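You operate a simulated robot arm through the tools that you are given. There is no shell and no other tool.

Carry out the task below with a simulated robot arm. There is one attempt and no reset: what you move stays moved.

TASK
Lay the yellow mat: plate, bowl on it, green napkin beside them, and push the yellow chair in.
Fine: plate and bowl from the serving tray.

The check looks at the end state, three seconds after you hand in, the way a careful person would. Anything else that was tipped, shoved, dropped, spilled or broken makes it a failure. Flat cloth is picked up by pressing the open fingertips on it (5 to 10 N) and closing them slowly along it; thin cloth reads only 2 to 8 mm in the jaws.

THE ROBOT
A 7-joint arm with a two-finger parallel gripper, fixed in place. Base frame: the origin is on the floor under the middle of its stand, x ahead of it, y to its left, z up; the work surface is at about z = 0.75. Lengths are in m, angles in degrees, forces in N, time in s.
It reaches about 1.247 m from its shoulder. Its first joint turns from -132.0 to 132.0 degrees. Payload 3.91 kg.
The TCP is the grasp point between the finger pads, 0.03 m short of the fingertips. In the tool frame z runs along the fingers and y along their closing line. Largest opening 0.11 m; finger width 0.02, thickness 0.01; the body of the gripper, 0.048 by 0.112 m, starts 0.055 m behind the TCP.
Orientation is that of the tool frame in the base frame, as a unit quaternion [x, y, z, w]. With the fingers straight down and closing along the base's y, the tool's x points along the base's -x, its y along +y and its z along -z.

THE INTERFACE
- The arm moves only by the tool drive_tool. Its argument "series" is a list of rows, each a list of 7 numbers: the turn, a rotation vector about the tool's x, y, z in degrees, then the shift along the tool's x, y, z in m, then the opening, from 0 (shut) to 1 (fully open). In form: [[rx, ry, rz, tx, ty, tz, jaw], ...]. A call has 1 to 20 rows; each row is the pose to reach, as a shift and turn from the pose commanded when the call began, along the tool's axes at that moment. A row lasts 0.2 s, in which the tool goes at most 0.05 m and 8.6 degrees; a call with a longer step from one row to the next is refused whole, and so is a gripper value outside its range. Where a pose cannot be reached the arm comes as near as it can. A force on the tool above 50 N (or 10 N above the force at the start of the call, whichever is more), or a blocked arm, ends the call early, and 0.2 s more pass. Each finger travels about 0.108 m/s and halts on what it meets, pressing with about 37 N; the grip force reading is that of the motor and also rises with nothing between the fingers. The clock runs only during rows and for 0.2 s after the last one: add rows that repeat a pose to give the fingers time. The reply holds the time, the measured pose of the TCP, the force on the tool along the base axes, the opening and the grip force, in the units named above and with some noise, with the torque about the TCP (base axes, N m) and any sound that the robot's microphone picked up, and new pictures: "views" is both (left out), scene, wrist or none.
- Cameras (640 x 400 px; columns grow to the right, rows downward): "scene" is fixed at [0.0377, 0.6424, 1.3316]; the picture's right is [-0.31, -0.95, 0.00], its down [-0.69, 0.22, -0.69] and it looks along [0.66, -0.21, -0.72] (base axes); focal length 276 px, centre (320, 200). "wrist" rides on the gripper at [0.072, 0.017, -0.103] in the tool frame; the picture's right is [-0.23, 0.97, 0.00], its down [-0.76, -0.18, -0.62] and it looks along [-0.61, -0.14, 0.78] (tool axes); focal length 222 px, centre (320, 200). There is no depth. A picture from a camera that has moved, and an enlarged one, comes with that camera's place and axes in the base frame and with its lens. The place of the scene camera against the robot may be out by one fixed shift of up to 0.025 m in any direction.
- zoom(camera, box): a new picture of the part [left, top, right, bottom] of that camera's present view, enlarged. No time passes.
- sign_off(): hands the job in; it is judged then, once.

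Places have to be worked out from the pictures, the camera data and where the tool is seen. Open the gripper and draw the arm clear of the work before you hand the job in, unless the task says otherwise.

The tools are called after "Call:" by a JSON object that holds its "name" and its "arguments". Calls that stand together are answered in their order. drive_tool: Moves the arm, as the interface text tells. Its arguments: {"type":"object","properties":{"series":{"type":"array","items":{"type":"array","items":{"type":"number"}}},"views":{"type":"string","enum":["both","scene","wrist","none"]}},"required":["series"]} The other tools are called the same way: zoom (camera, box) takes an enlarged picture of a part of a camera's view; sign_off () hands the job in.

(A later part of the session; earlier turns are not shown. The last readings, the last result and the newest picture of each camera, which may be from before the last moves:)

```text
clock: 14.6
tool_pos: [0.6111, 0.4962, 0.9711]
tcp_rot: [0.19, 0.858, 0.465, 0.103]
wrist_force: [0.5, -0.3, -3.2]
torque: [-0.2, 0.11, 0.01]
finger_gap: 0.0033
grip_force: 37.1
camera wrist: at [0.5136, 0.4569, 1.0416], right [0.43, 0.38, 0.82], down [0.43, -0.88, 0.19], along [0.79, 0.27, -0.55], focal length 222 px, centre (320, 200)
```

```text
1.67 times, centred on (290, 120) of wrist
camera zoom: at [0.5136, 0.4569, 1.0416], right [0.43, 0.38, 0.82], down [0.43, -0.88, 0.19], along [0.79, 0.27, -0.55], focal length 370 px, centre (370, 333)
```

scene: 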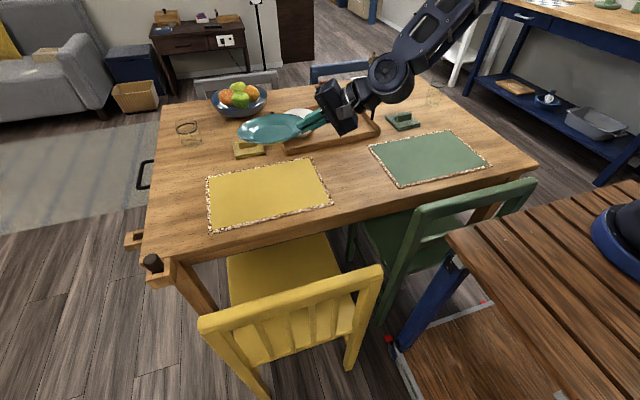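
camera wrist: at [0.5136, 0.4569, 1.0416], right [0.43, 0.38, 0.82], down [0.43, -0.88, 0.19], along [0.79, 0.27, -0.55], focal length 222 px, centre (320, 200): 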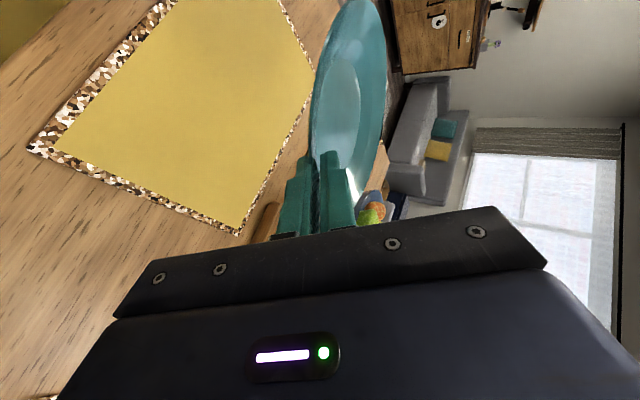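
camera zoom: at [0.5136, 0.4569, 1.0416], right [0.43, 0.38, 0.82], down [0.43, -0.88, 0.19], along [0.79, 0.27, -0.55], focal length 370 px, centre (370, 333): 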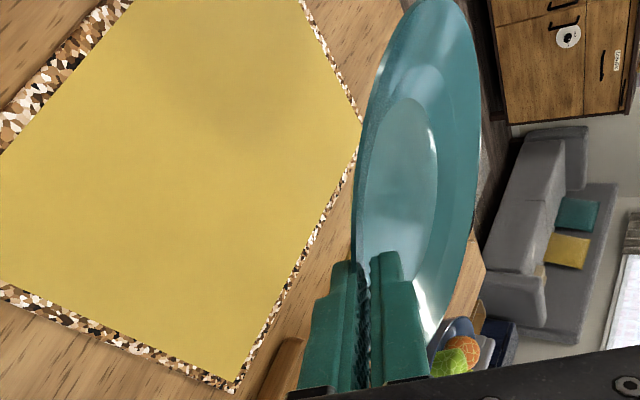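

The plate is over the yellow mat (mat measured at x .537–.764, y .450–.793). I'll lower it to about 1.5 cm above rest and adjust tilt by 4° to level it, then inspect.

Call:
{"name": "drive_tool", "arguments": {"series": [[-1, 0, 0, 0.001, -0.0286, 0.0186, 0], [-2, 0, 0, 0.002, -0.0573, 0.0372, 0], [-3, 0, 0, 0.003, -0.0859, 0.0559, 0], [-4, 0, 0, 0.0035, -0.1146, 0.0745, 0], [-4, 0, 0, 0.0035, -0.1432, 0.0931, 0]], "views": "both"}}

Call:
{"name": "zoom", "arguments": {"camera": "scene", "box": [190, 130, 350, 230]}}

Call:
{"name": "zoom", "arguments": {"camera": "wrist", "box": [160, 0, 480, 240]}}

```text
clock: 15.8
tool_pos: [0.6076, 0.4975, 0.7975]
tcp_rot: [0.186, 0.841, 0.496, 0.11]
wrist_force: [0.2, -0.4, -1.9]
torque: [-0.22, 0.11, -0.01]
finger_gap: 0.0034
grip_force: 36.2
camera wrist: at [0.5065, 0.4524, 0.8626], right [0.4, 0.33, 0.85], down [0.42, -0.89, 0.15], along [0.81, 0.3, -0.5], focal length 222 px, centre (320, 200)
```

scene: 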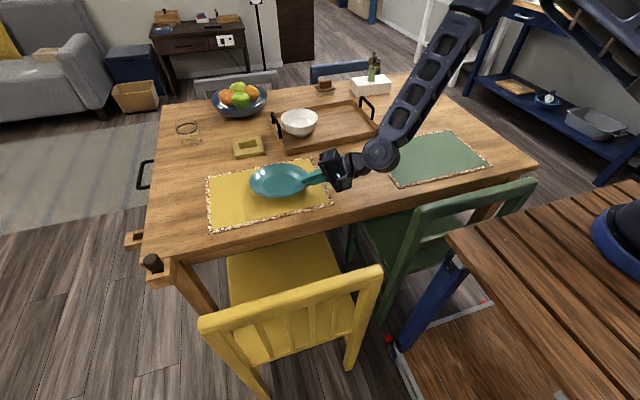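
wrist: 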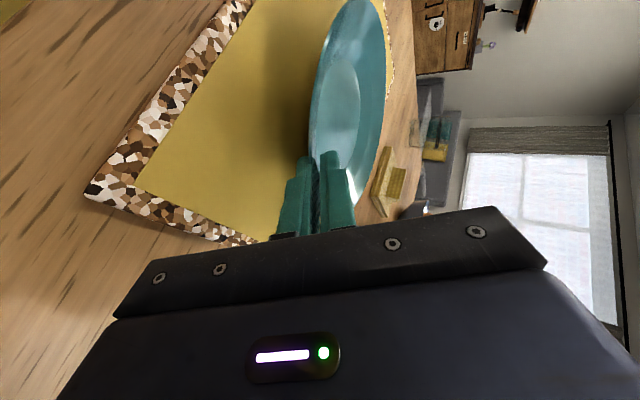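

```text
4.00 times, centred on (270, 180) of scene
camera zoom: at [0.0377, 0.6424, 1.3316], right [-0.31, -0.95, 0.0], down [-0.69, 0.22, -0.69], along [0.66, -0.21, -0.72], focal length 1104 px, centre (520, 280)
```

zoom: 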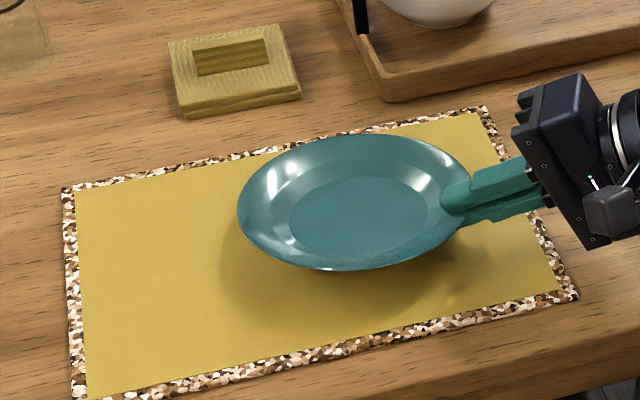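

```text
1.67 times, centred on (320, 120) of wrist
camera zoom: at [0.5065, 0.4524, 0.8626], right [0.4, 0.33, 0.85], down [0.42, -0.89, 0.15], along [0.81, 0.3, -0.5], focal length 370 px, centre (320, 333)
```

zoom: 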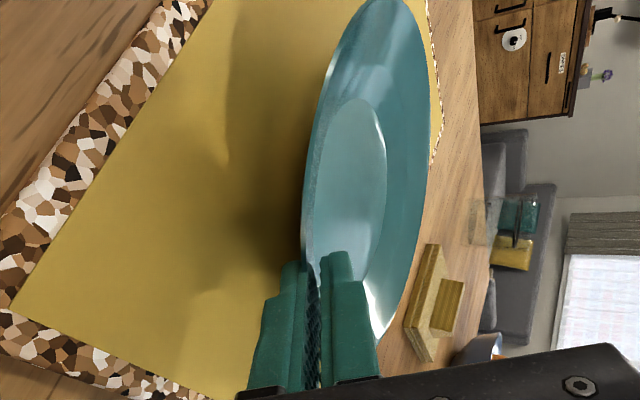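

The plate hovers about 1.5 cm above the mat, close to level and fully inside it. I'll lower in small steps until I feel contact.

Call:
{"name": "drive_tool", "arguments": {"series": [[0, 0, 0, 0, -0.0035, 0.0019, 0], [0, 0, 0, 0, -0.007, 0.0039, 0], [0, 0, 0, 0, -0.0087, 0.0048, 0], [0, 0, 0, 0, -0.0105, 0.0058, 0]], "views": "both"}}

Call:
{"name": "zoom", "arguments": {"camera": "scene", "box": [190, 130, 350, 230]}}

Call:
{"name": "zoom", "arguments": {"camera": "wrist", "box": [160, 0, 480, 240]}}

```text
clock: 16.8
tool_pos: [0.6075, 0.4985, 0.7862]
tcp_rot: [0.186, 0.84, 0.497, 0.11]
wrist_force: [-2.9, -8.2, 20.4]
torque: [0.43, -1.1, -0.3]
finger_gap: 0.005
grip_force: 37.1
camera wrist: at [0.5068, 0.4535, 0.8512], right [0.4, 0.33, 0.85], down [0.42, -0.89, 0.15], along [0.81, 0.3, -0.5], focal length 222 px, centre (320, 200)
```

scene: 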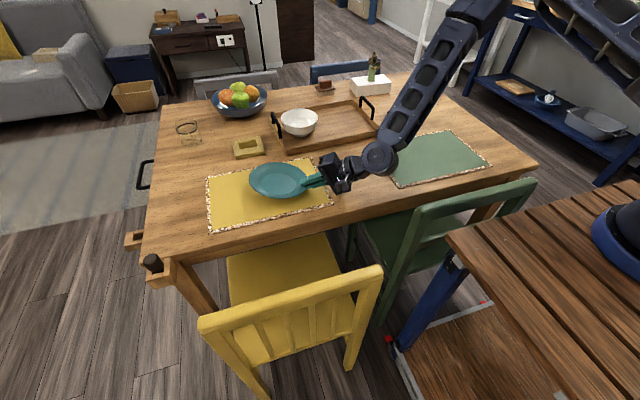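
wrist: 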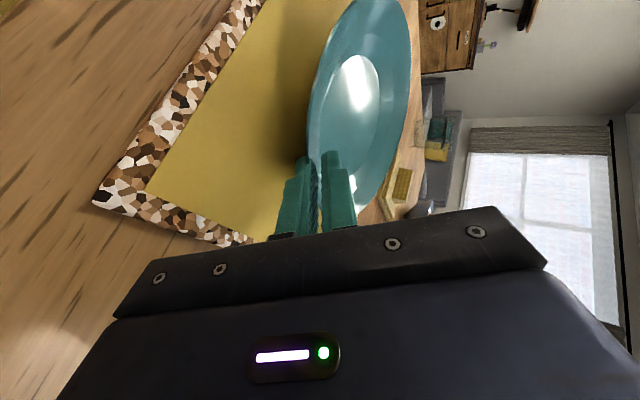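

```text
4.00 times, centred on (270, 180) of scene
camera zoom: at [0.0377, 0.6424, 1.3316], right [-0.31, -0.95, 0.0], down [-0.69, 0.22, -0.69], along [0.66, -0.21, -0.72], focal length 1104 px, centre (520, 280)
```

zoom: 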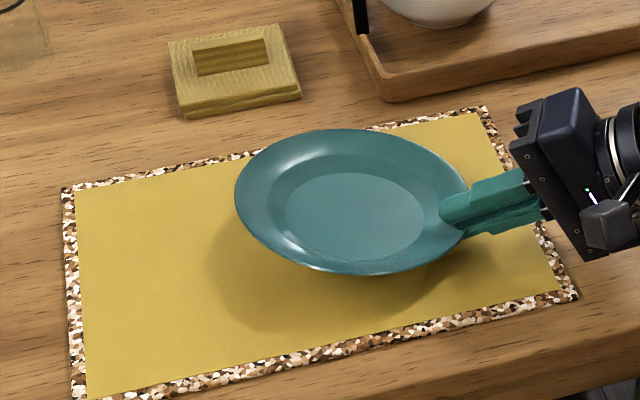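

```text
1.67 times, centred on (320, 120) of wrist
camera zoom: at [0.5068, 0.4535, 0.8512], right [0.4, 0.33, 0.85], down [0.42, -0.89, 0.15], along [0.81, 0.3, -0.5], focal length 370 px, centre (320, 333)
```

zoom: 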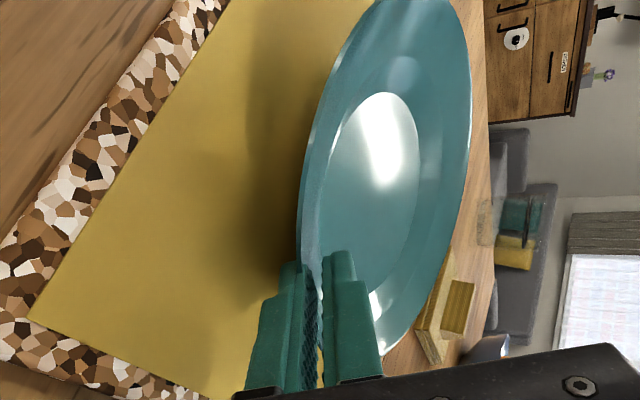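

I'm pressing 20 N with contact at the near-right part of the foot, so the plate is rolled a few degrees (left side high). I'll back up 6 mm, roll the hand 6° to lower its left side, and re-check.

Call:
{"name": "drive_tool", "arguments": {"series": [[0, 0, 0, 0, 0.0026, -0.0015, 0], [0, 0, 0, 0, 0.006, -0.0033, 0], [0, 0, -3, 0, 0.007, -0.0039, 0], [0, 0, -6, 0, 0.007, -0.0039, 0], [0, 0, -6, 0, 0.007, -0.0039, 0]], "views": "both"}}

Call:
{"name": "zoom", "arguments": {"camera": "scene", "box": [190, 130, 350, 230]}}

Call:
{"name": "zoom", "arguments": {"camera": "wrist", "box": [160, 0, 480, 240]}}

```text
clock: 18.0
tool_pos: [0.6066, 0.4995, 0.7932]
tcp_rot: [0.142, 0.85, 0.488, 0.135]
wrist_force: [0.9, 0.1, -2.5]
torque: [-0.22, 0.14, 0.01]
finger_gap: 0.0036
grip_force: 37.1
camera wrist: at [0.5039, 0.4517, 0.8521], right [0.32, 0.38, 0.87], down [0.45, -0.86, 0.22], along [0.83, 0.33, -0.45], focal length 222 px, centre (320, 200)
```

scene: 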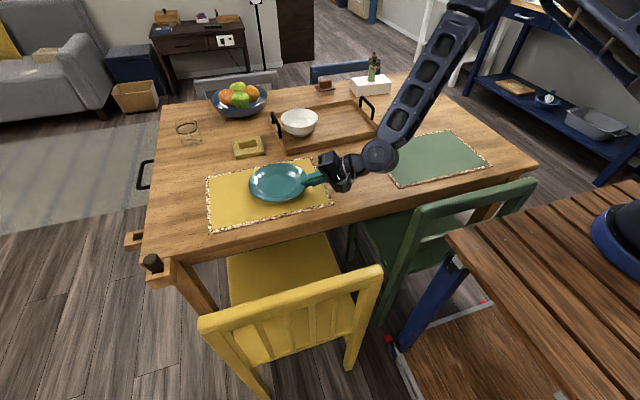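
wrist: 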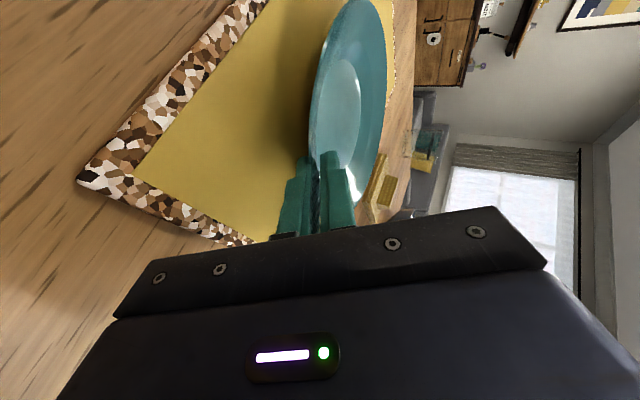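

```text
4.00 times, centred on (270, 180) of scene
camera zoom: at [0.0377, 0.6424, 1.3316], right [-0.31, -0.95, 0.0], down [-0.69, 0.22, -0.69], along [0.66, -0.21, -0.72], focal length 1104 px, centre (520, 280)
```

zoom: 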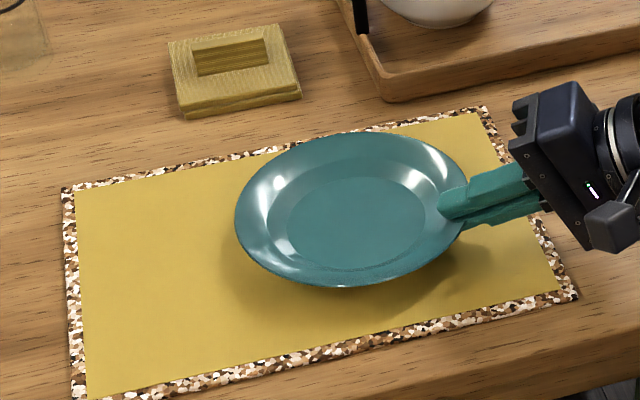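

```text
1.67 times, centred on (320, 120) of wrist
camera zoom: at [0.5039, 0.4517, 0.8521], right [0.32, 0.38, 0.87], down [0.45, -0.86, 0.22], along [0.83, 0.33, -0.45], focal length 370 px, centre (320, 333)
```

zoom: 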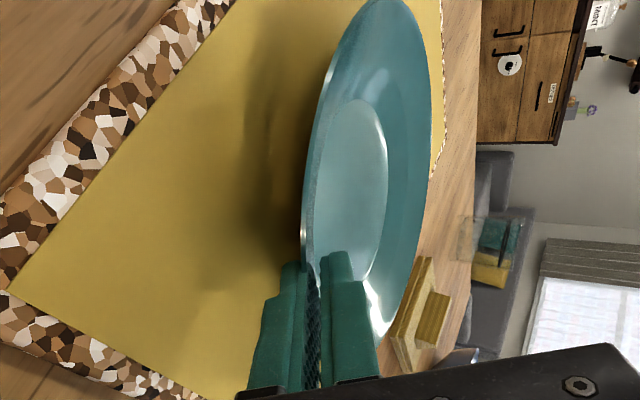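

The scene ellipse ratio (about 0.67) now matches a level plate. Lowering again in ~2 mm steps to feel a light, even contact.

Call:
{"name": "drive_tool", "arguments": {"series": [[0, 0, 0, 0.0002, -0.0017, 0.001, 0], [0, 0, 0, 0.0004, -0.0035, 0.0019, 0], [0, 0, 0, 0.0005, -0.0043, 0.0024, 0], [0, 0, 0, 0.0005, -0.0043, 0.0024, 0]], "views": "none"}}

```text
clock: 19.0
tool_pos: [0.6068, 0.5002, 0.7908]
tcp_rot: [0.142, 0.85, 0.489, 0.135]
wrist_force: [-0.4, -0.7, 1.6]
torque: [0.01, -0.22, -0.08]
finger_gap: 0.0033
grip_force: 37.2
```

Light contact (about 4.5 N) at the right side of the foot. I'll roll another 3° left-down and look.

Call:
{"name": "drive_tool", "arguments": {"series": [[0, 0, -1.5, 0, 0, 0, 0], [0, 0, -3, 0, 0, 0, 0], [0, 0, -3, 0, 0, 0, 0]], "views": "both"}}

Call:
{"name": "zoom", "arguments": {"camera": "scene", "box": [220, 145, 332, 215]}}

```text
clock: 19.8
tool_pos: [0.607, 0.4984, 0.7893]
tcp_rot: [0.119, 0.853, 0.486, 0.148]
wrist_force: [0.3, -0.5, -2.2]
torque: [0.0, 0.09, -0.09]
finger_gap: 0.0035
grip_force: 36.9
camera wrist: at [0.5024, 0.4501, 0.8441], right [0.27, 0.41, 0.87], down [0.47, -0.85, 0.25], along [0.84, 0.34, -0.42], focal length 222 px, centre (320, 200)
```

scene: 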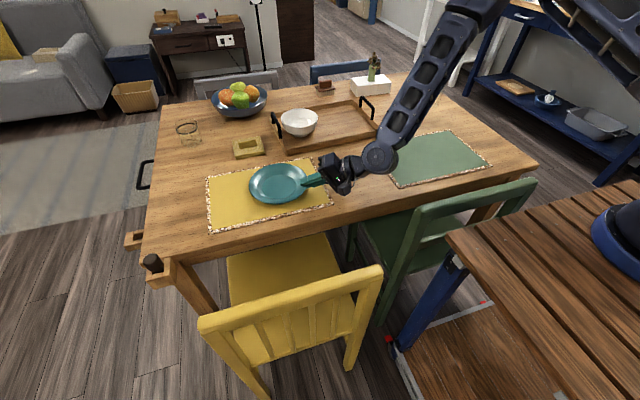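
wrist: 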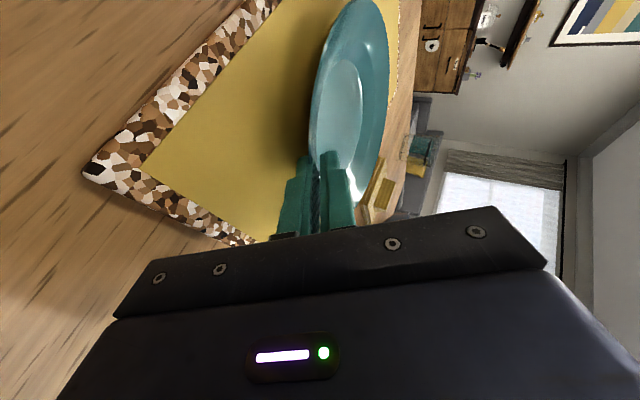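

```text
5.71 times, centred on (276, 180) of scene
camera zoom: at [0.0377, 0.6424, 1.3316], right [-0.31, -0.95, 0.0], down [-0.69, 0.22, -0.69], along [0.66, -0.21, -0.72], focal length 1578 px, centre (571, 314)
```

zoom: 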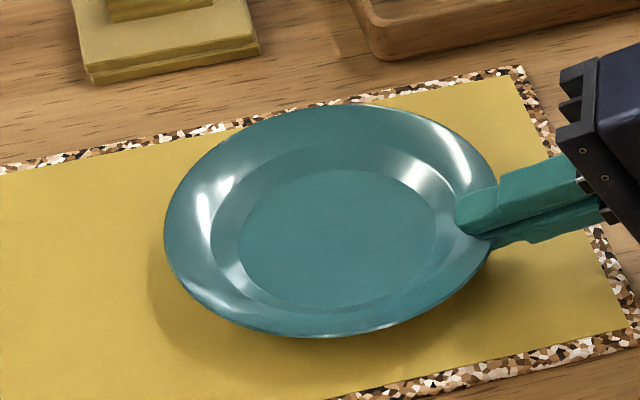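

Contact nearly gone after the roll; lower 2–3 mm more and read the contact.

Call:
{"name": "drive_tool", "arguments": {"series": [[0, 0, 0, 0.0002, -0.0013, 0.0007, 0], [0, 0, 0, 0.0003, -0.0022, 0.0012, 0], [0, 0, 0, 0.0003, -0.0022, 0.0012, 0]], "views": "none"}}

```text
clock: 20.6
tool_pos: [0.6059, 0.499, 0.7893]
tcp_rot: [0.119, 0.853, 0.487, 0.148]
wrist_force: [-3.4, -4.3, 13.6]
torque: [0.55, 0.2, 0.22]
finger_gap: 0.0035
grip_force: 37.5
```

About 16 N at the near edge of the foot — close to flat. I'll relieve the load slightly, then open slowly so the plate settles, keeping the lower finger clear of the mat.

Call:
{"name": "drive_tool", "arguments": {"series": [[0.8, 0, 0, -0.0001, 0.001, -0.0006, 0], [1.5, 0, 0, -0.0001, 0.001, -0.0006, 0.03], [1.5, 0, 0, -0.0001, 0.001, -0.0006, 0.06], [1.5, 0, 0, -0.0001, 0.001, -0.0006, 0.1], [1.5, 0, 0, -0.0001, 0.001, -0.0006, 0.14], [1.5, 0, 0, -0.0001, 0.001, -0.0006, 0.17], [1.5, 0, 0, -0.0001, 0.001, -0.0006, 0.18]], "views": "both"}}

Call:
{"name": "zoom", "arguments": {"camera": "scene", "box": [220, 145, 332, 215]}}

Call:
{"name": "zoom", "arguments": {"camera": "wrist", "box": [220, 60, 412, 220]}}

```text
clock: 22.2
tool_pos: [0.6064, 0.499, 0.7881]
tcp_rot: [0.122, 0.86, 0.474, 0.148]
wrist_force: [0.1, 0.9, 1.4]
torque: [0.02, 0.04, 0.0]
finger_gap: 0.0191
grip_force: 0.1
camera wrist: at [0.503, 0.4521, 0.845], right [0.28, 0.43, 0.86], down [0.47, -0.84, 0.27], along [0.84, 0.32, -0.43], focal length 222 px, centre (320, 200)
```

scene: 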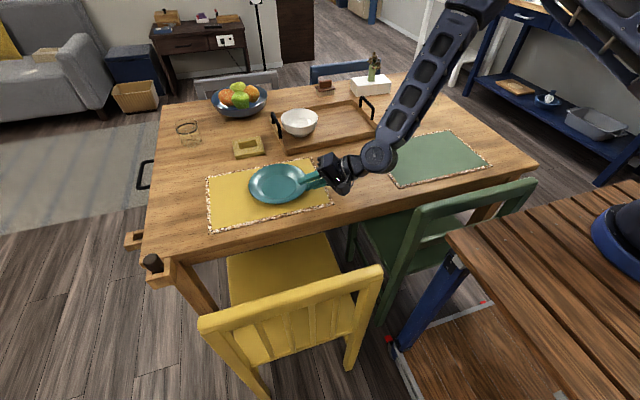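
wrist: 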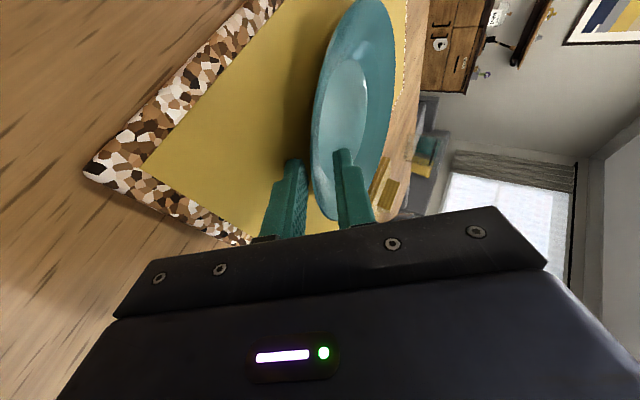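

```text
5.71 times, centred on (276, 180) of scene
camera zoom: at [0.0377, 0.6424, 1.3316], right [-0.31, -0.95, 0.0], down [-0.69, 0.22, -0.69], along [0.66, -0.21, -0.72], focal length 1578 px, centre (571, 314)
```

zoom: 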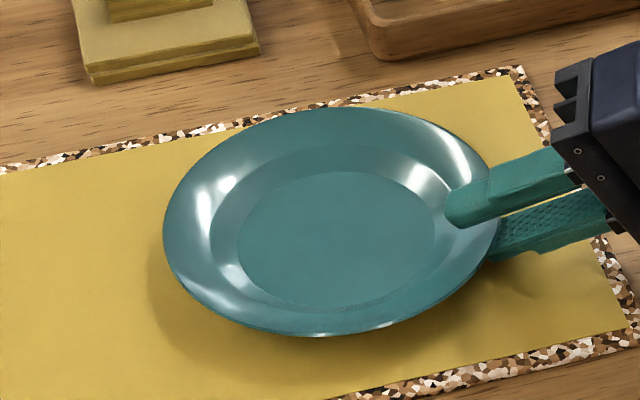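

```text
2.50 times, centred on (316, 140) of wrist
camera zoom: at [0.503, 0.4521, 0.845], right [0.28, 0.43, 0.86], down [0.47, -0.84, 0.27], along [0.84, 0.32, -0.43], focal length 555 px, centre (330, 350)
```

zoom: 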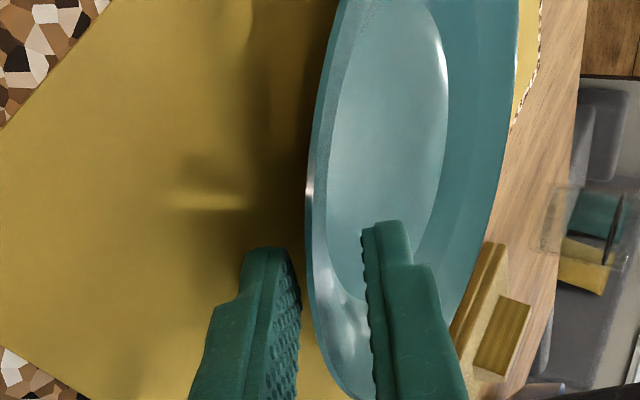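

The plate is released and sits on the mat with no noise. I'll withdraw straight back along the finger axis, then up, and look at the result.

Call:
{"name": "drive_tool", "arguments": {"series": [[0, 0, 0, 0, 0, -0.01, 0.18], [0, 0, 0, 0, 0, -0.025, 0.18], [0, 0, 0, 0, 0, -0.055, 0.18], [0, 0, 0, 0, 0.02, -0.09, 0.25], [0, 0, 0, 0, 0.06, -0.12, 0.4], [0, 0, 0, 0, 0.1, -0.145, 0.6], [0, 0, 0, 0, 0.14, -0.165, 0.8]], "views": "both"}}

Call:
{"name": "zoom", "arguments": {"camera": "scene", "box": [190, 130, 350, 230]}}

```text
clock: 23.8
tool_pos: [0.556, 0.4426, 0.9872]
tcp_rot: [0.122, 0.86, 0.474, 0.146]
wrist_force: [0.4, 0.2, -0.4]
torque: [0.04, 0.04, 0.04]
finger_gap: 0.088
grip_force: 0.2
camera wrist: at [0.4522, 0.397, 1.0441], right [0.28, 0.43, 0.86], down [0.46, -0.84, 0.27], along [0.84, 0.32, -0.44], focal length 222 px, centre (320, 200)
```

scene: 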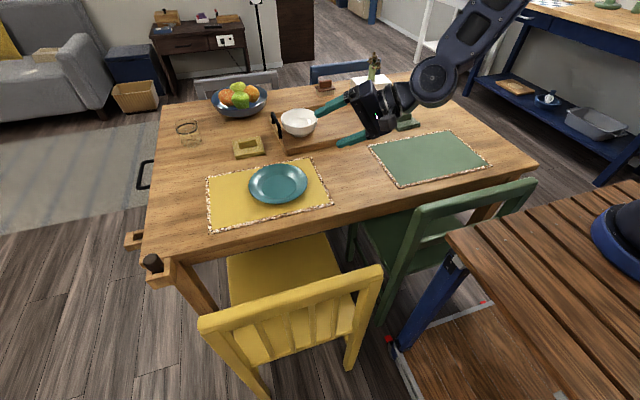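
wrist: 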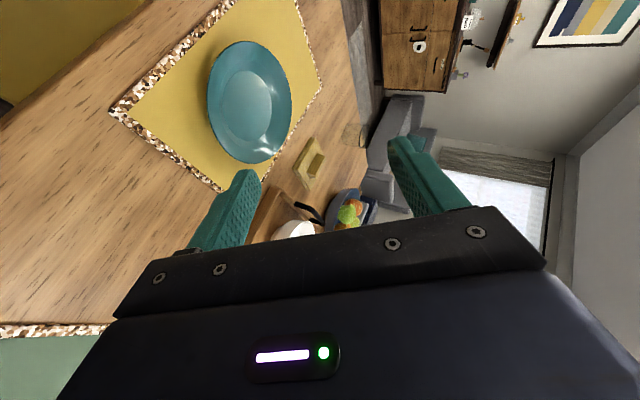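

```text
4.00 times, centred on (270, 180) of scene
camera zoom: at [0.0377, 0.6424, 1.3316], right [-0.31, -0.95, 0.0], down [-0.69, 0.22, -0.69], along [0.66, -0.21, -0.72], focal length 1104 px, centre (520, 280)
```

zoom: 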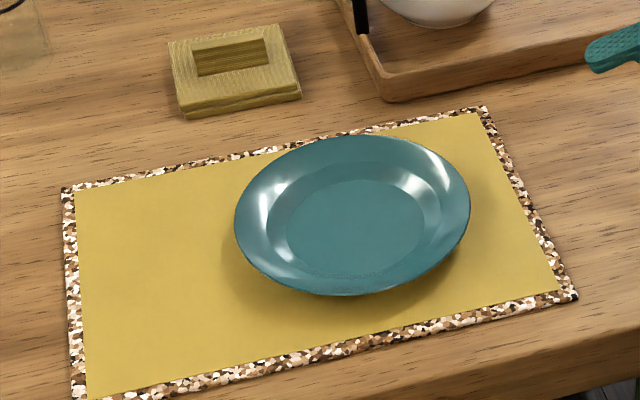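

Plate is resting flat at about (.648,.590) on the mat. Now I'll bring the hand back to vertical, over toward the bowl, to measure it.

Call:
{"name": "drive_tool", "arguments": {"series": [[7.1, 2.2, -1.84, -0.032, 0.0024, 0.0019, 0.8], [14.25, 4.4, -3.68, -0.064, 0.0048, 0.0039, 0.7], [21.4, 6.6, -5.5, -0.096, 0.0072, 0.0058, 0.6], [28.5, 8.8, -7.35, -0.128, 0.0096, 0.0077, 0.5], [35.6, 11.0, -9.2, -0.16, 0.012, 0.0096, 0.45], [42.75, 13.2, -11.0, -0.192, 0.0143, 0.0116, 0.45], [49.9, 15.4, -12.9, -0.224, 0.0167, 0.0135, 0.45], [57.0, 17.55, -14.7, -0.2557, 0.0191, 0.0154, 0.45]], "views": "both"}}

Call:
{"name": "zoom", "arguments": {"camera": "wrist", "box": [240, 60, 480, 210]}}

```text
clock: 25.6
tool_pos: [0.7988, 0.3749, 1.0368]
tcp_rot: [0.0, 1.0, 0.0, 0.0]
wrist_force: [0.3, -0.2, 0.7]
torque: [0.0, -0.02, -0.01]
finger_gap: 0.0494
grip_force: 0.0
camera wrist: at [0.7267, 0.3916, 1.1386], right [0.23, 0.97, 0.0], down [0.76, -0.18, 0.62], along [0.61, -0.14, -0.78], focal length 222 px, centre (320, 200)
```

scene: 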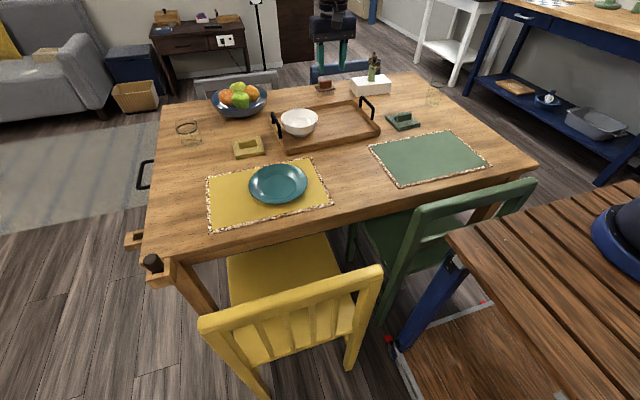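
wrist: 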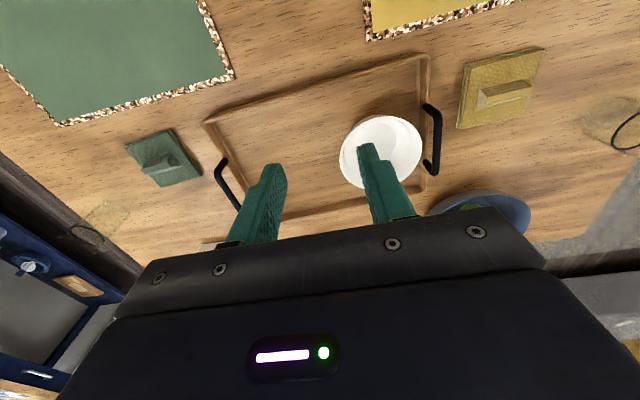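

```text
2.67 times, centred on (360, 135) of wrist
camera zoom: at [0.7267, 0.3916, 1.1386], right [0.23, 0.97, 0.0], down [0.76, -0.18, 0.62], along [0.61, -0.14, -0.78], focal length 592 px, centre (213, 373)
```

zoom: 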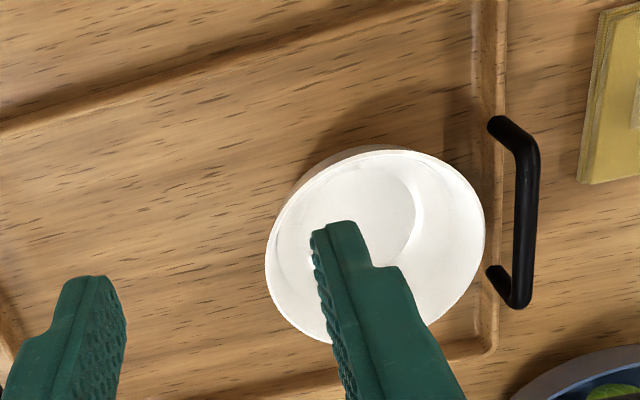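

Bowl rim centre is about (.912,.449), radius about 0.065, rim height about 0.81–0.82. I'll position above its right-hand (−y) rim with a 40 mm opening and check from closer.

Call:
{"name": "drive_tool", "arguments": {"series": [[0, 0, 0, -0.028, 0.003, 0.03, 0.4], [0, 0, 0, -0.057, 0.006, 0.06, 0.38], [0, 0, 0, -0.085, 0.009, 0.09, 0.364], [0, 0, 0, -0.113, 0.011, 0.12, 0.364], [0, 0, 0, -0.113, 0.011, 0.137, 0.364]], "views": "both"}}

Call:
{"name": "zoom", "arguments": {"camera": "wrist", "box": [220, 60, 460, 220]}}

Call:
{"name": "zoom", "arguments": {"camera": "scene", "box": [260, 70, 388, 150]}}

```text
clock: 26.8
tool_pos: [0.9112, 0.3884, 0.8959]
tcp_rot: [-0.001, 1.0, 0.0, 0.001]
wrist_force: [0.3, -0.1, 0.7]
torque: [-0.02, -0.05, 0.01]
finger_gap: 0.0398
grip_force: 0.0
camera wrist: at [0.8394, 0.4046, 0.9989], right [0.23, 0.97, 0.0], down [0.76, -0.18, 0.62], along [0.61, -0.14, -0.78], focal length 222 px, centre (320, 200)
```

scene: 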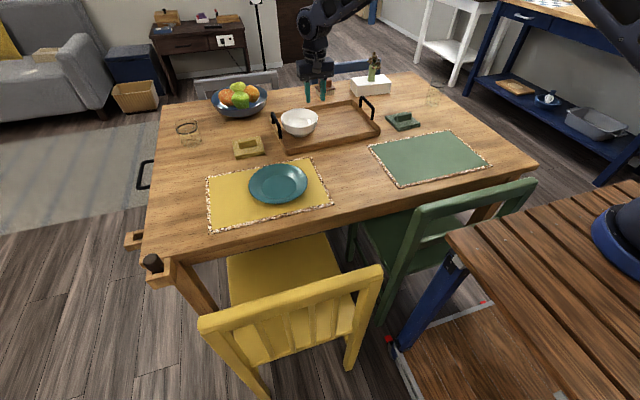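
wrist: 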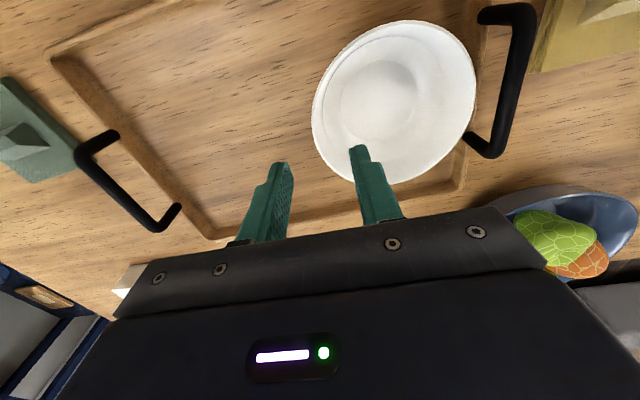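

```text
2.50 times, centred on (340, 140) of wrist
camera zoom: at [0.8394, 0.4046, 0.9989], right [0.23, 0.97, 0.0], down [0.76, -0.18, 0.62], along [0.61, -0.14, -0.78], focal length 555 px, centre (270, 350)
```

zoom: 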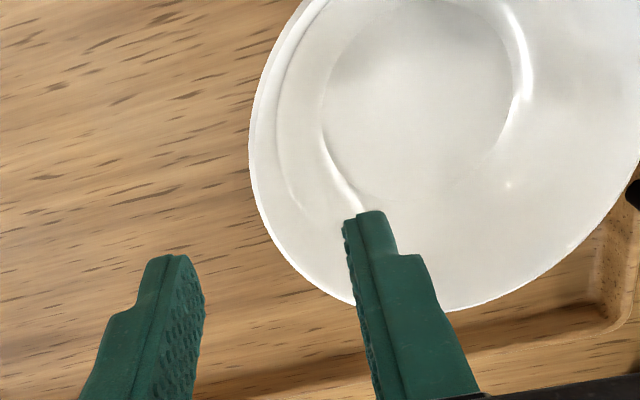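

```text
5.00 times, centred on (324, 110) of scene
camera zoom: at [0.0377, 0.6424, 1.3316], right [-0.31, -0.95, 0.0], down [-0.69, 0.22, -0.69], along [0.66, -0.21, -0.72], focal length 1380 px, centre (300, 650)
```

zoom: 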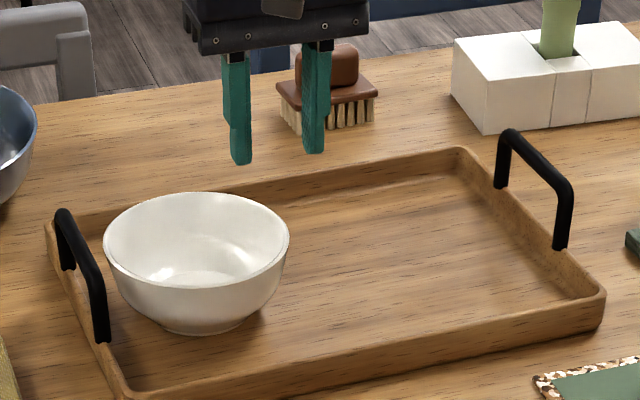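

The bowl is refined to centre (.913,.447), radius 0.063, rim z about 0.82, and the fingers straddle its right wall. I'll descend so the tips go about 3 cm below the rim, watching force.

Call:
{"name": "drive_tool", "arguments": {"series": [[0, 0, 0, 0, 0, 0.025, 0.364], [0, 0, 0, 0, 0, 0.045, 0.364], [0, 0, 0, 0, 0, 0.06, 0.364], [0, 0, 0, 0, 0, 0.07, 0.364], [0, 0, 0, 0, 0, 0.076, 0.364]], "views": "both"}}

Call:
{"name": "zoom", "arguments": {"camera": "wrist", "box": [220, 60, 460, 220]}}

Call:
{"name": "zoom", "arguments": {"camera": "scene", "box": [260, 90, 356, 150]}}

```text
clock: 28.0
tool_pos: [0.9146, 0.3895, 0.8211]
tcp_rot: [0.0, 1.0, 0.0, 0.001]
wrist_force: [0.2, -0.2, -0.4]
torque: [0.01, 0.01, -0.01]
finger_gap: 0.04
grip_force: 0.2
camera wrist: at [0.8413, 0.4045, 0.9235], right [0.23, 0.97, 0.0], down [0.76, -0.18, 0.62], along [0.61, -0.14, -0.78], focal length 222 px, centre (320, 200)
```

scene: 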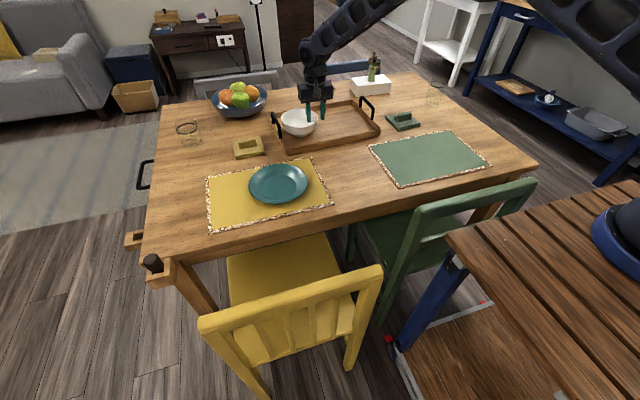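
wrist: 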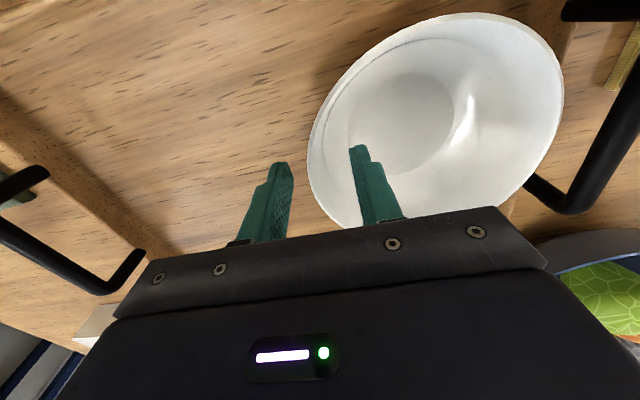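

```text
2.50 times, centred on (340, 140) of wrist
camera zoom: at [0.8413, 0.4045, 0.9235], right [0.23, 0.97, 0.0], down [0.76, -0.18, 0.62], along [0.61, -0.14, -0.78], focal length 555 px, centre (270, 350)
```

zoom: 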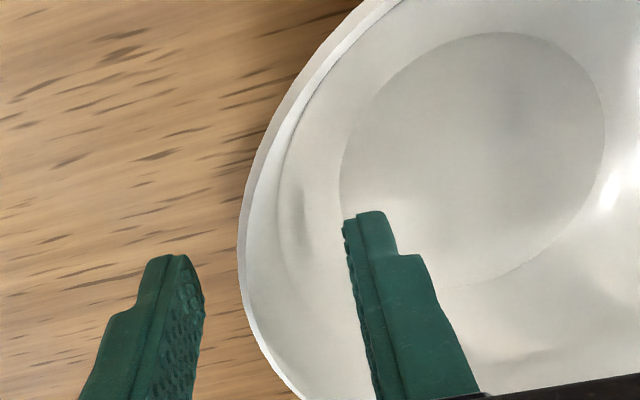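

```text
6.67 times, centred on (308, 120) of scene
camera zoom: at [0.0377, 0.6424, 1.3316], right [-0.31, -0.95, 0.0], down [-0.69, 0.22, -0.69], along [0.66, -0.21, -0.72], focal length 1840 px, centre (400, 733)
```

zoom: 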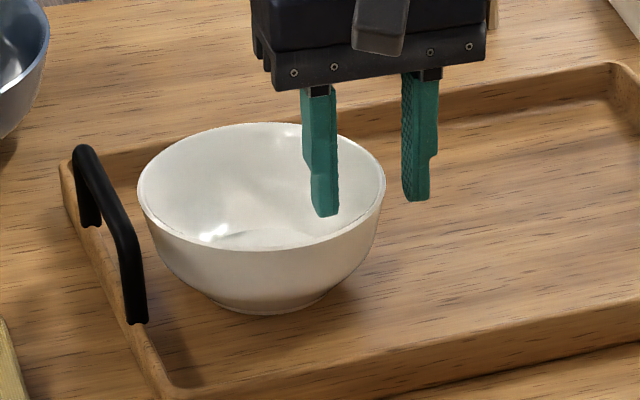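

The bowl wall is between the fingers, about 2 mm toward the outer one. I'll shift 2 mm and close gently on the wall.

Call:
{"name": "drive_tool", "arguments": {"series": [[0, 0, 0, 0, -0.002, 0.0, 0.3], [0, 0, 0, 0, -0.002, 0.0, 0.22], [0, 0, 0, 0, -0.002, 0.0, 0.15], [0, 0, 0, 0, -0.002, 0.0, 0.09], [0, 0, 0, 0, -0.002, 0.0, 0.04], [0, 0, 0, 0, -0.002, 0.0, 0.0], [0, 0, 0, 0, -0.002, 0.0, 0.0]], "views": "both"}}

Call:
{"name": "zoom", "arguments": {"camera": "scene", "box": [260, 90, 356, 150]}}

```text
clock: 29.6
tool_pos: [0.9134, 0.3844, 0.8213]
tcp_rot: [0.0, 1.0, 0.0, 0.002]
wrist_force: [3.5, 1.8, 12.5]
torque: [1.33, -0.16, -0.24]
finger_gap: 0.0185
grip_force: 37.4
camera wrist: at [0.8409, 0.4024, 0.9246], right [0.23, 0.97, 0.0], down [0.76, -0.18, 0.62], along [0.61, -0.14, -0.78], focal length 222 px, centre (320, 200)
```

scene: 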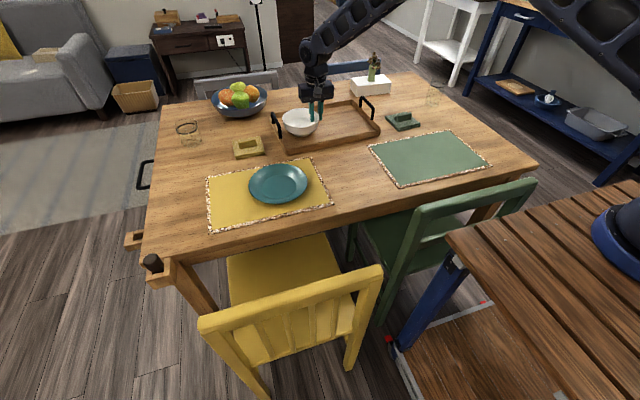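
wrist: 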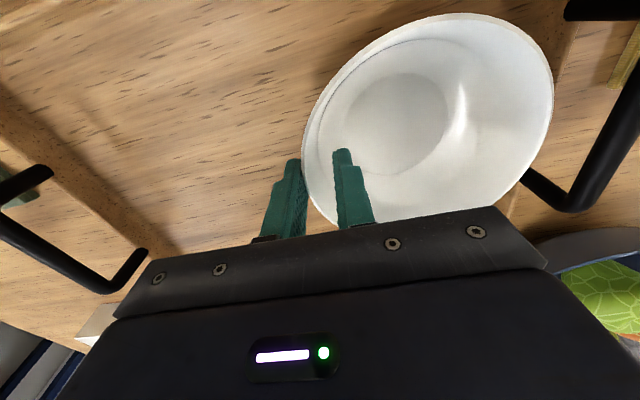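

```text
6.67 times, centred on (308, 120) of scene
camera zoom: at [0.0377, 0.6424, 1.3316], right [-0.31, -0.95, 0.0], down [-0.69, 0.22, -0.69], along [0.66, -0.21, -0.72], focal length 1840 px, centre (400, 733)
```

zoom: 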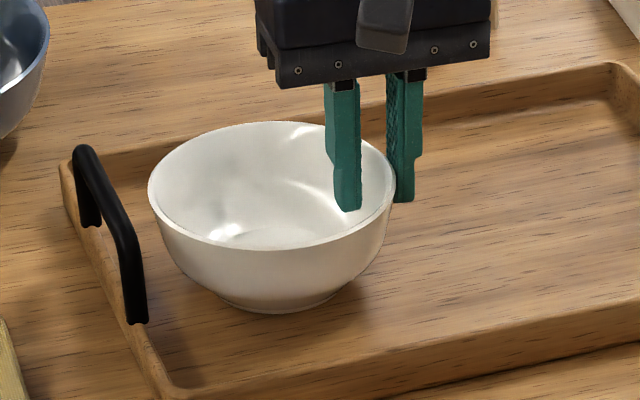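

The gap reads 18.5 mm because the wall slopes about 26°, so the vertical pads are wedging. I'll reopen, back out upward, and re-approach with the hand tilted 25° to match the wall.

Call:
{"name": "drive_tool", "arguments": {"series": [[0, 0, 0, 0, 0, 0.0, 0.2], [0, 0, 0, 0, 0, 0.0, 0.3], [0, 0, 0, 0, 0, 0.0, 0.364], [0, 0, 0, 0, 0, -0.02, 0.364], [0, 0, 0, 0, 0, -0.05, 0.364], [0, 0, 0, 0, -0.01, -0.075, 0.364]], "views": "none"}}

Call:
{"name": "drive_tool", "arguments": {"series": [[-6, 0, 0, 0, -0.004, 0, 0.364], [-12, 0, 0, 0, -0.008, 0, 0.364], [-18, 0, 0, 0, -0.012, 0, 0.364], [-25, 0, 0, 0, -0.015, 0, 0.364], [-25, 0, 0, 0, -0.015, 0, 0.364]], "views": "both"}}

Call:
{"name": "zoom", "arguments": {"camera": "scene", "box": [260, 90, 356, 150]}}

Call:
{"name": "zoom", "arguments": {"camera": "wrist", "box": [220, 0, 540, 200]}}

```text
clock: 31.0
tool_pos: [0.9107, 0.3752, 0.8945]
tcp_rot: [0.0, 1.0, 0.0, 0.0]
wrist_force: [-0.3, -0.1, -0.5]
torque: [-0.02, -0.01, -0.03]
finger_gap: 0.0401
grip_force: 0.0
```

```text
clock: 32.2
tool_pos: [0.9123, 0.3616, 0.8981]
tcp_rot: [-0.001, 0.976, 0.217, 0.001]
wrist_force: [0.2, -0.4, -0.4]
torque: [-0.01, 0.0, 0.0]
finger_gap: 0.0401
grip_force: 0.1
camera wrist: at [0.8405, 0.3319, 0.9976], right [0.23, 0.88, 0.41], down [0.76, -0.42, 0.49], along [0.61, 0.2, -0.77], focal length 222 px, centre (320, 200)
```

scene: 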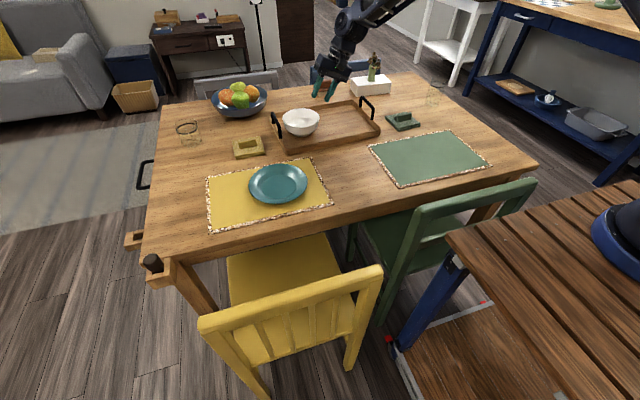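
wrist: 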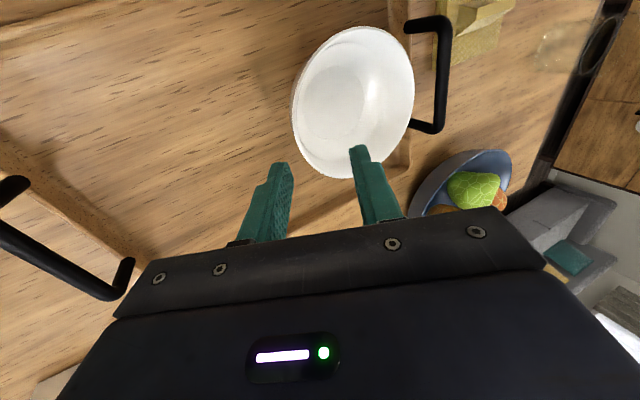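

```text
6.67 times, centred on (308, 120) of scene
camera zoom: at [0.0377, 0.6424, 1.3316], right [-0.31, -0.95, 0.0], down [-0.69, 0.22, -0.69], along [0.66, -0.21, -0.72], focal length 1840 px, centre (400, 733)
```

zoom: 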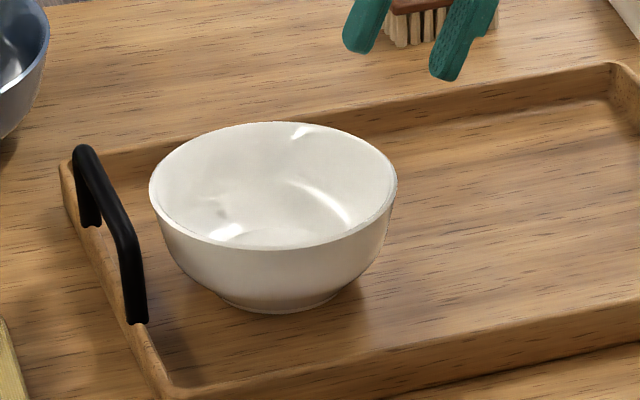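

```text
2.00 times, centred on (380, 100) of wrist
camera zoom: at [0.8405, 0.3319, 0.9976], right [0.23, 0.88, 0.41], down [0.76, -0.42, 0.49], along [0.61, 0.2, -0.77], focal length 444 px, centre (200, 400)
```

zoom: 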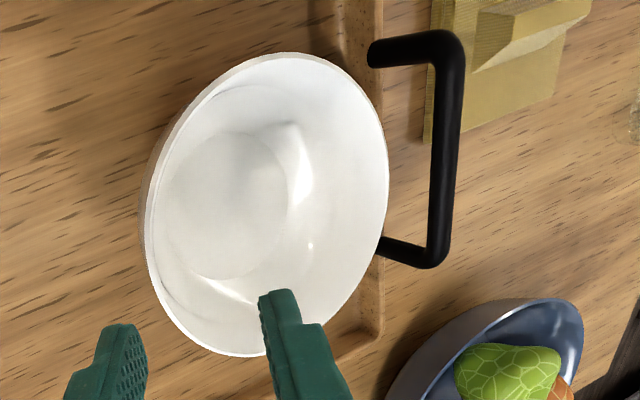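

The bowl shifted about 7 mm to the right but stands upright; its centre is now about (.911,.439). I'll approach along its sloping wall with the tilted fingers.

Call:
{"name": "drive_tool", "arguments": {"series": [[0, 0, 0, 0, -0.018, 0.01, 0.364], [0, 0, 0, 0, -0.018, 0.035, 0.364], [0, 0, 0, 0, -0.018, 0.055, 0.364], [0, 0, 0, 0, -0.018, 0.068, 0.364], [0, 0, 0, 0, -0.018, 0.0765, 0.364]], "views": "both"}}

Call:
{"name": "zoom", "arguments": {"camera": "scene", "box": [260, 90, 356, 150]}}

Call:
{"name": "zoom", "arguments": {"camera": "wrist", "box": [220, 60, 460, 220]}}

```text
clock: 33.4
tool_pos: [0.9146, 0.3748, 0.8197]
tcp_rot: [-0.001, 0.976, 0.217, 0.001]
wrist_force: [0.5, 0.6, -0.3]
torque: [0.01, 0.01, -0.01]
finger_gap: 0.0399
grip_force: 0.0
camera wrist: at [0.8414, 0.3472, 0.9201], right [0.23, 0.88, 0.41], down [0.76, -0.42, 0.49], along [0.61, 0.2, -0.77], focal length 222 px, centre (320, 200)
```

scene: 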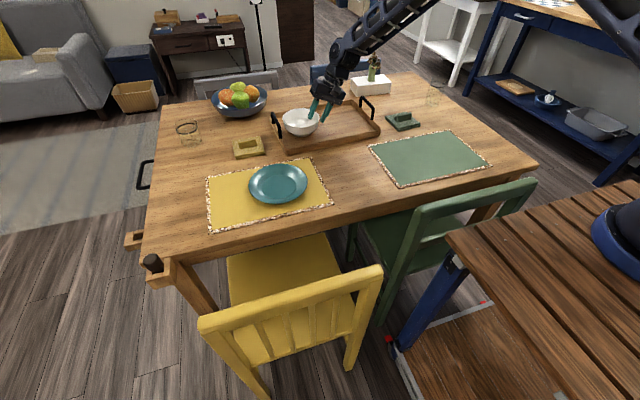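
wrist: 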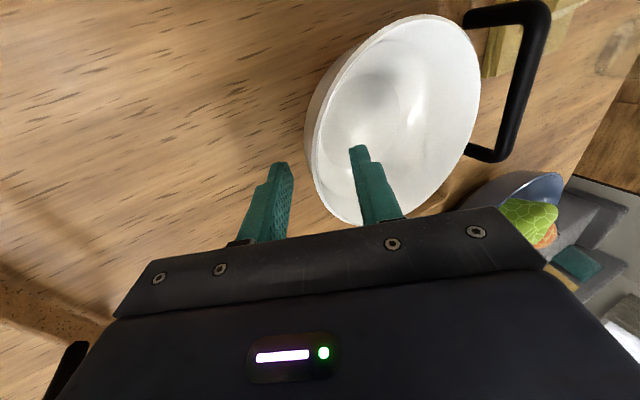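

```text
6.67 times, centred on (308, 120) of scene
camera zoom: at [0.0377, 0.6424, 1.3316], right [-0.31, -0.95, 0.0], down [-0.69, 0.22, -0.69], along [0.66, -0.21, -0.72], focal length 1840 px, centre (400, 733)
```

zoom: 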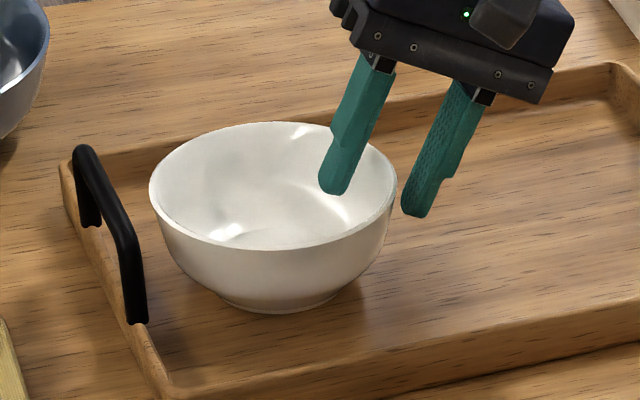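

```text
2.50 times, centred on (340, 140) of wrist
camera zoom: at [0.8414, 0.3472, 0.9201], right [0.23, 0.88, 0.41], down [0.76, -0.42, 0.49], along [0.61, 0.2, -0.77], focal length 555 px, centre (270, 350)
```

zoom: 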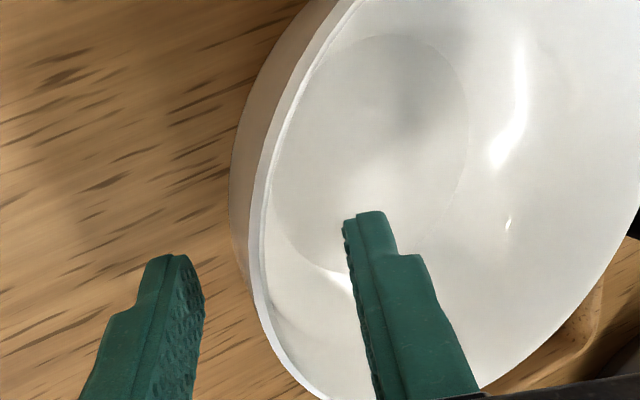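

The wall sits centred between the tilted fingers. Closing gently.

Call:
{"name": "drive_tool", "arguments": {"series": [[0, 0, 0, 0, 0, 0.0, 0.3], [0, 0, 0, 0, 0, 0.0, 0.22], [0, 0, 0, 0, 0, 0.0, 0.15], [0, 0, 0, 0, 0, 0.0, 0.1], [0, 0, 0, 0, 0, 0.0, 0.06], [0, 0, 0, 0, 0, 0.0, 0.03], [0, 0, 0, 0, 0, 0.0, 0.0], [0, 0, 0, 0, 0, 0.0, 0.0]], "views": "both"}}

Call:
{"name": "zoom", "arguments": {"camera": "scene", "box": [260, 90, 356, 150]}}

Call:
{"name": "zoom", "arguments": {"camera": "wrist", "box": [220, 60, 460, 220]}}

```text
clock: 35.2
tool_pos: [0.9143, 0.3769, 0.8201]
tcp_rot: [-0.001, 0.976, 0.217, 0.001]
wrist_force: [-1.3, 2.8, 3.9]
torque: [0.21, -0.02, 0.07]
finger_gap: 0.008
grip_force: 36.8
camera wrist: at [0.8413, 0.3472, 0.9203], right [0.23, 0.88, 0.41], down [0.76, -0.42, 0.49], along [0.61, 0.2, -0.77], focal length 222 px, centre (320, 200)
```

scene: 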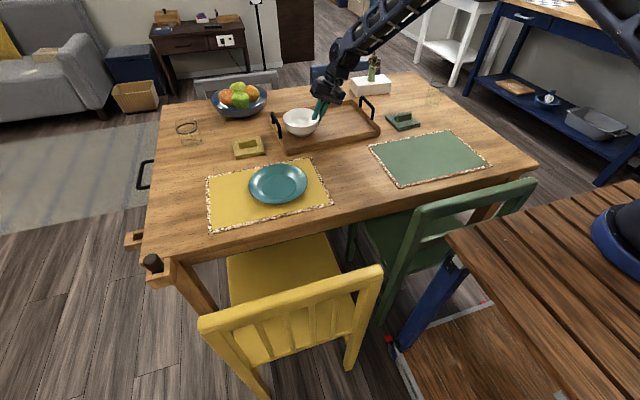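
wrist: 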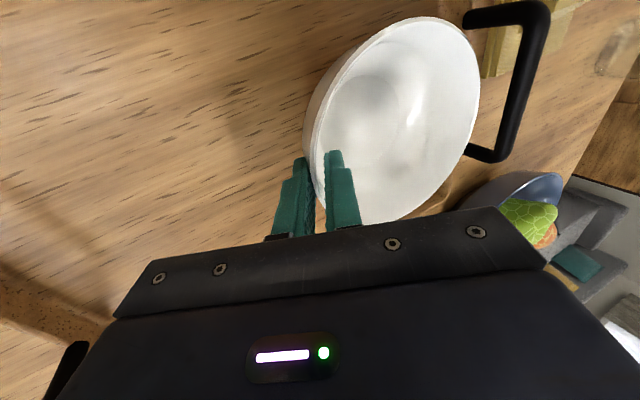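

```text
6.67 times, centred on (308, 120) of scene
camera zoom: at [0.0377, 0.6424, 1.3316], right [-0.31, -0.95, 0.0], down [-0.69, 0.22, -0.69], along [0.66, -0.21, -0.72], focal length 1840 px, centre (400, 733)
```

zoom: 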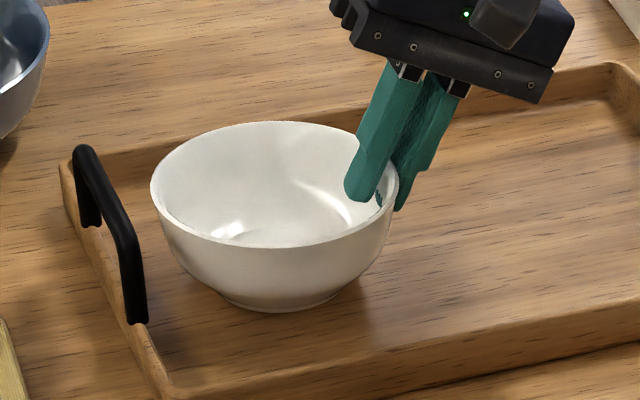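

```text
2.50 times, centred on (340, 140) of wrist
camera zoom: at [0.8413, 0.3472, 0.9203], right [0.23, 0.88, 0.41], down [0.76, -0.42, 0.49], along [0.61, 0.2, -0.77], focal length 555 px, centre (270, 350)
```

zoom: 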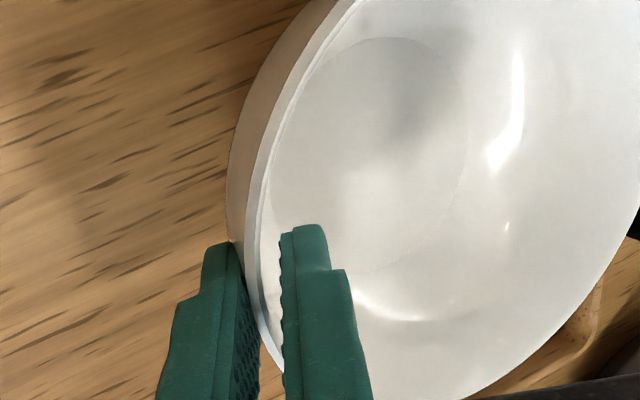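

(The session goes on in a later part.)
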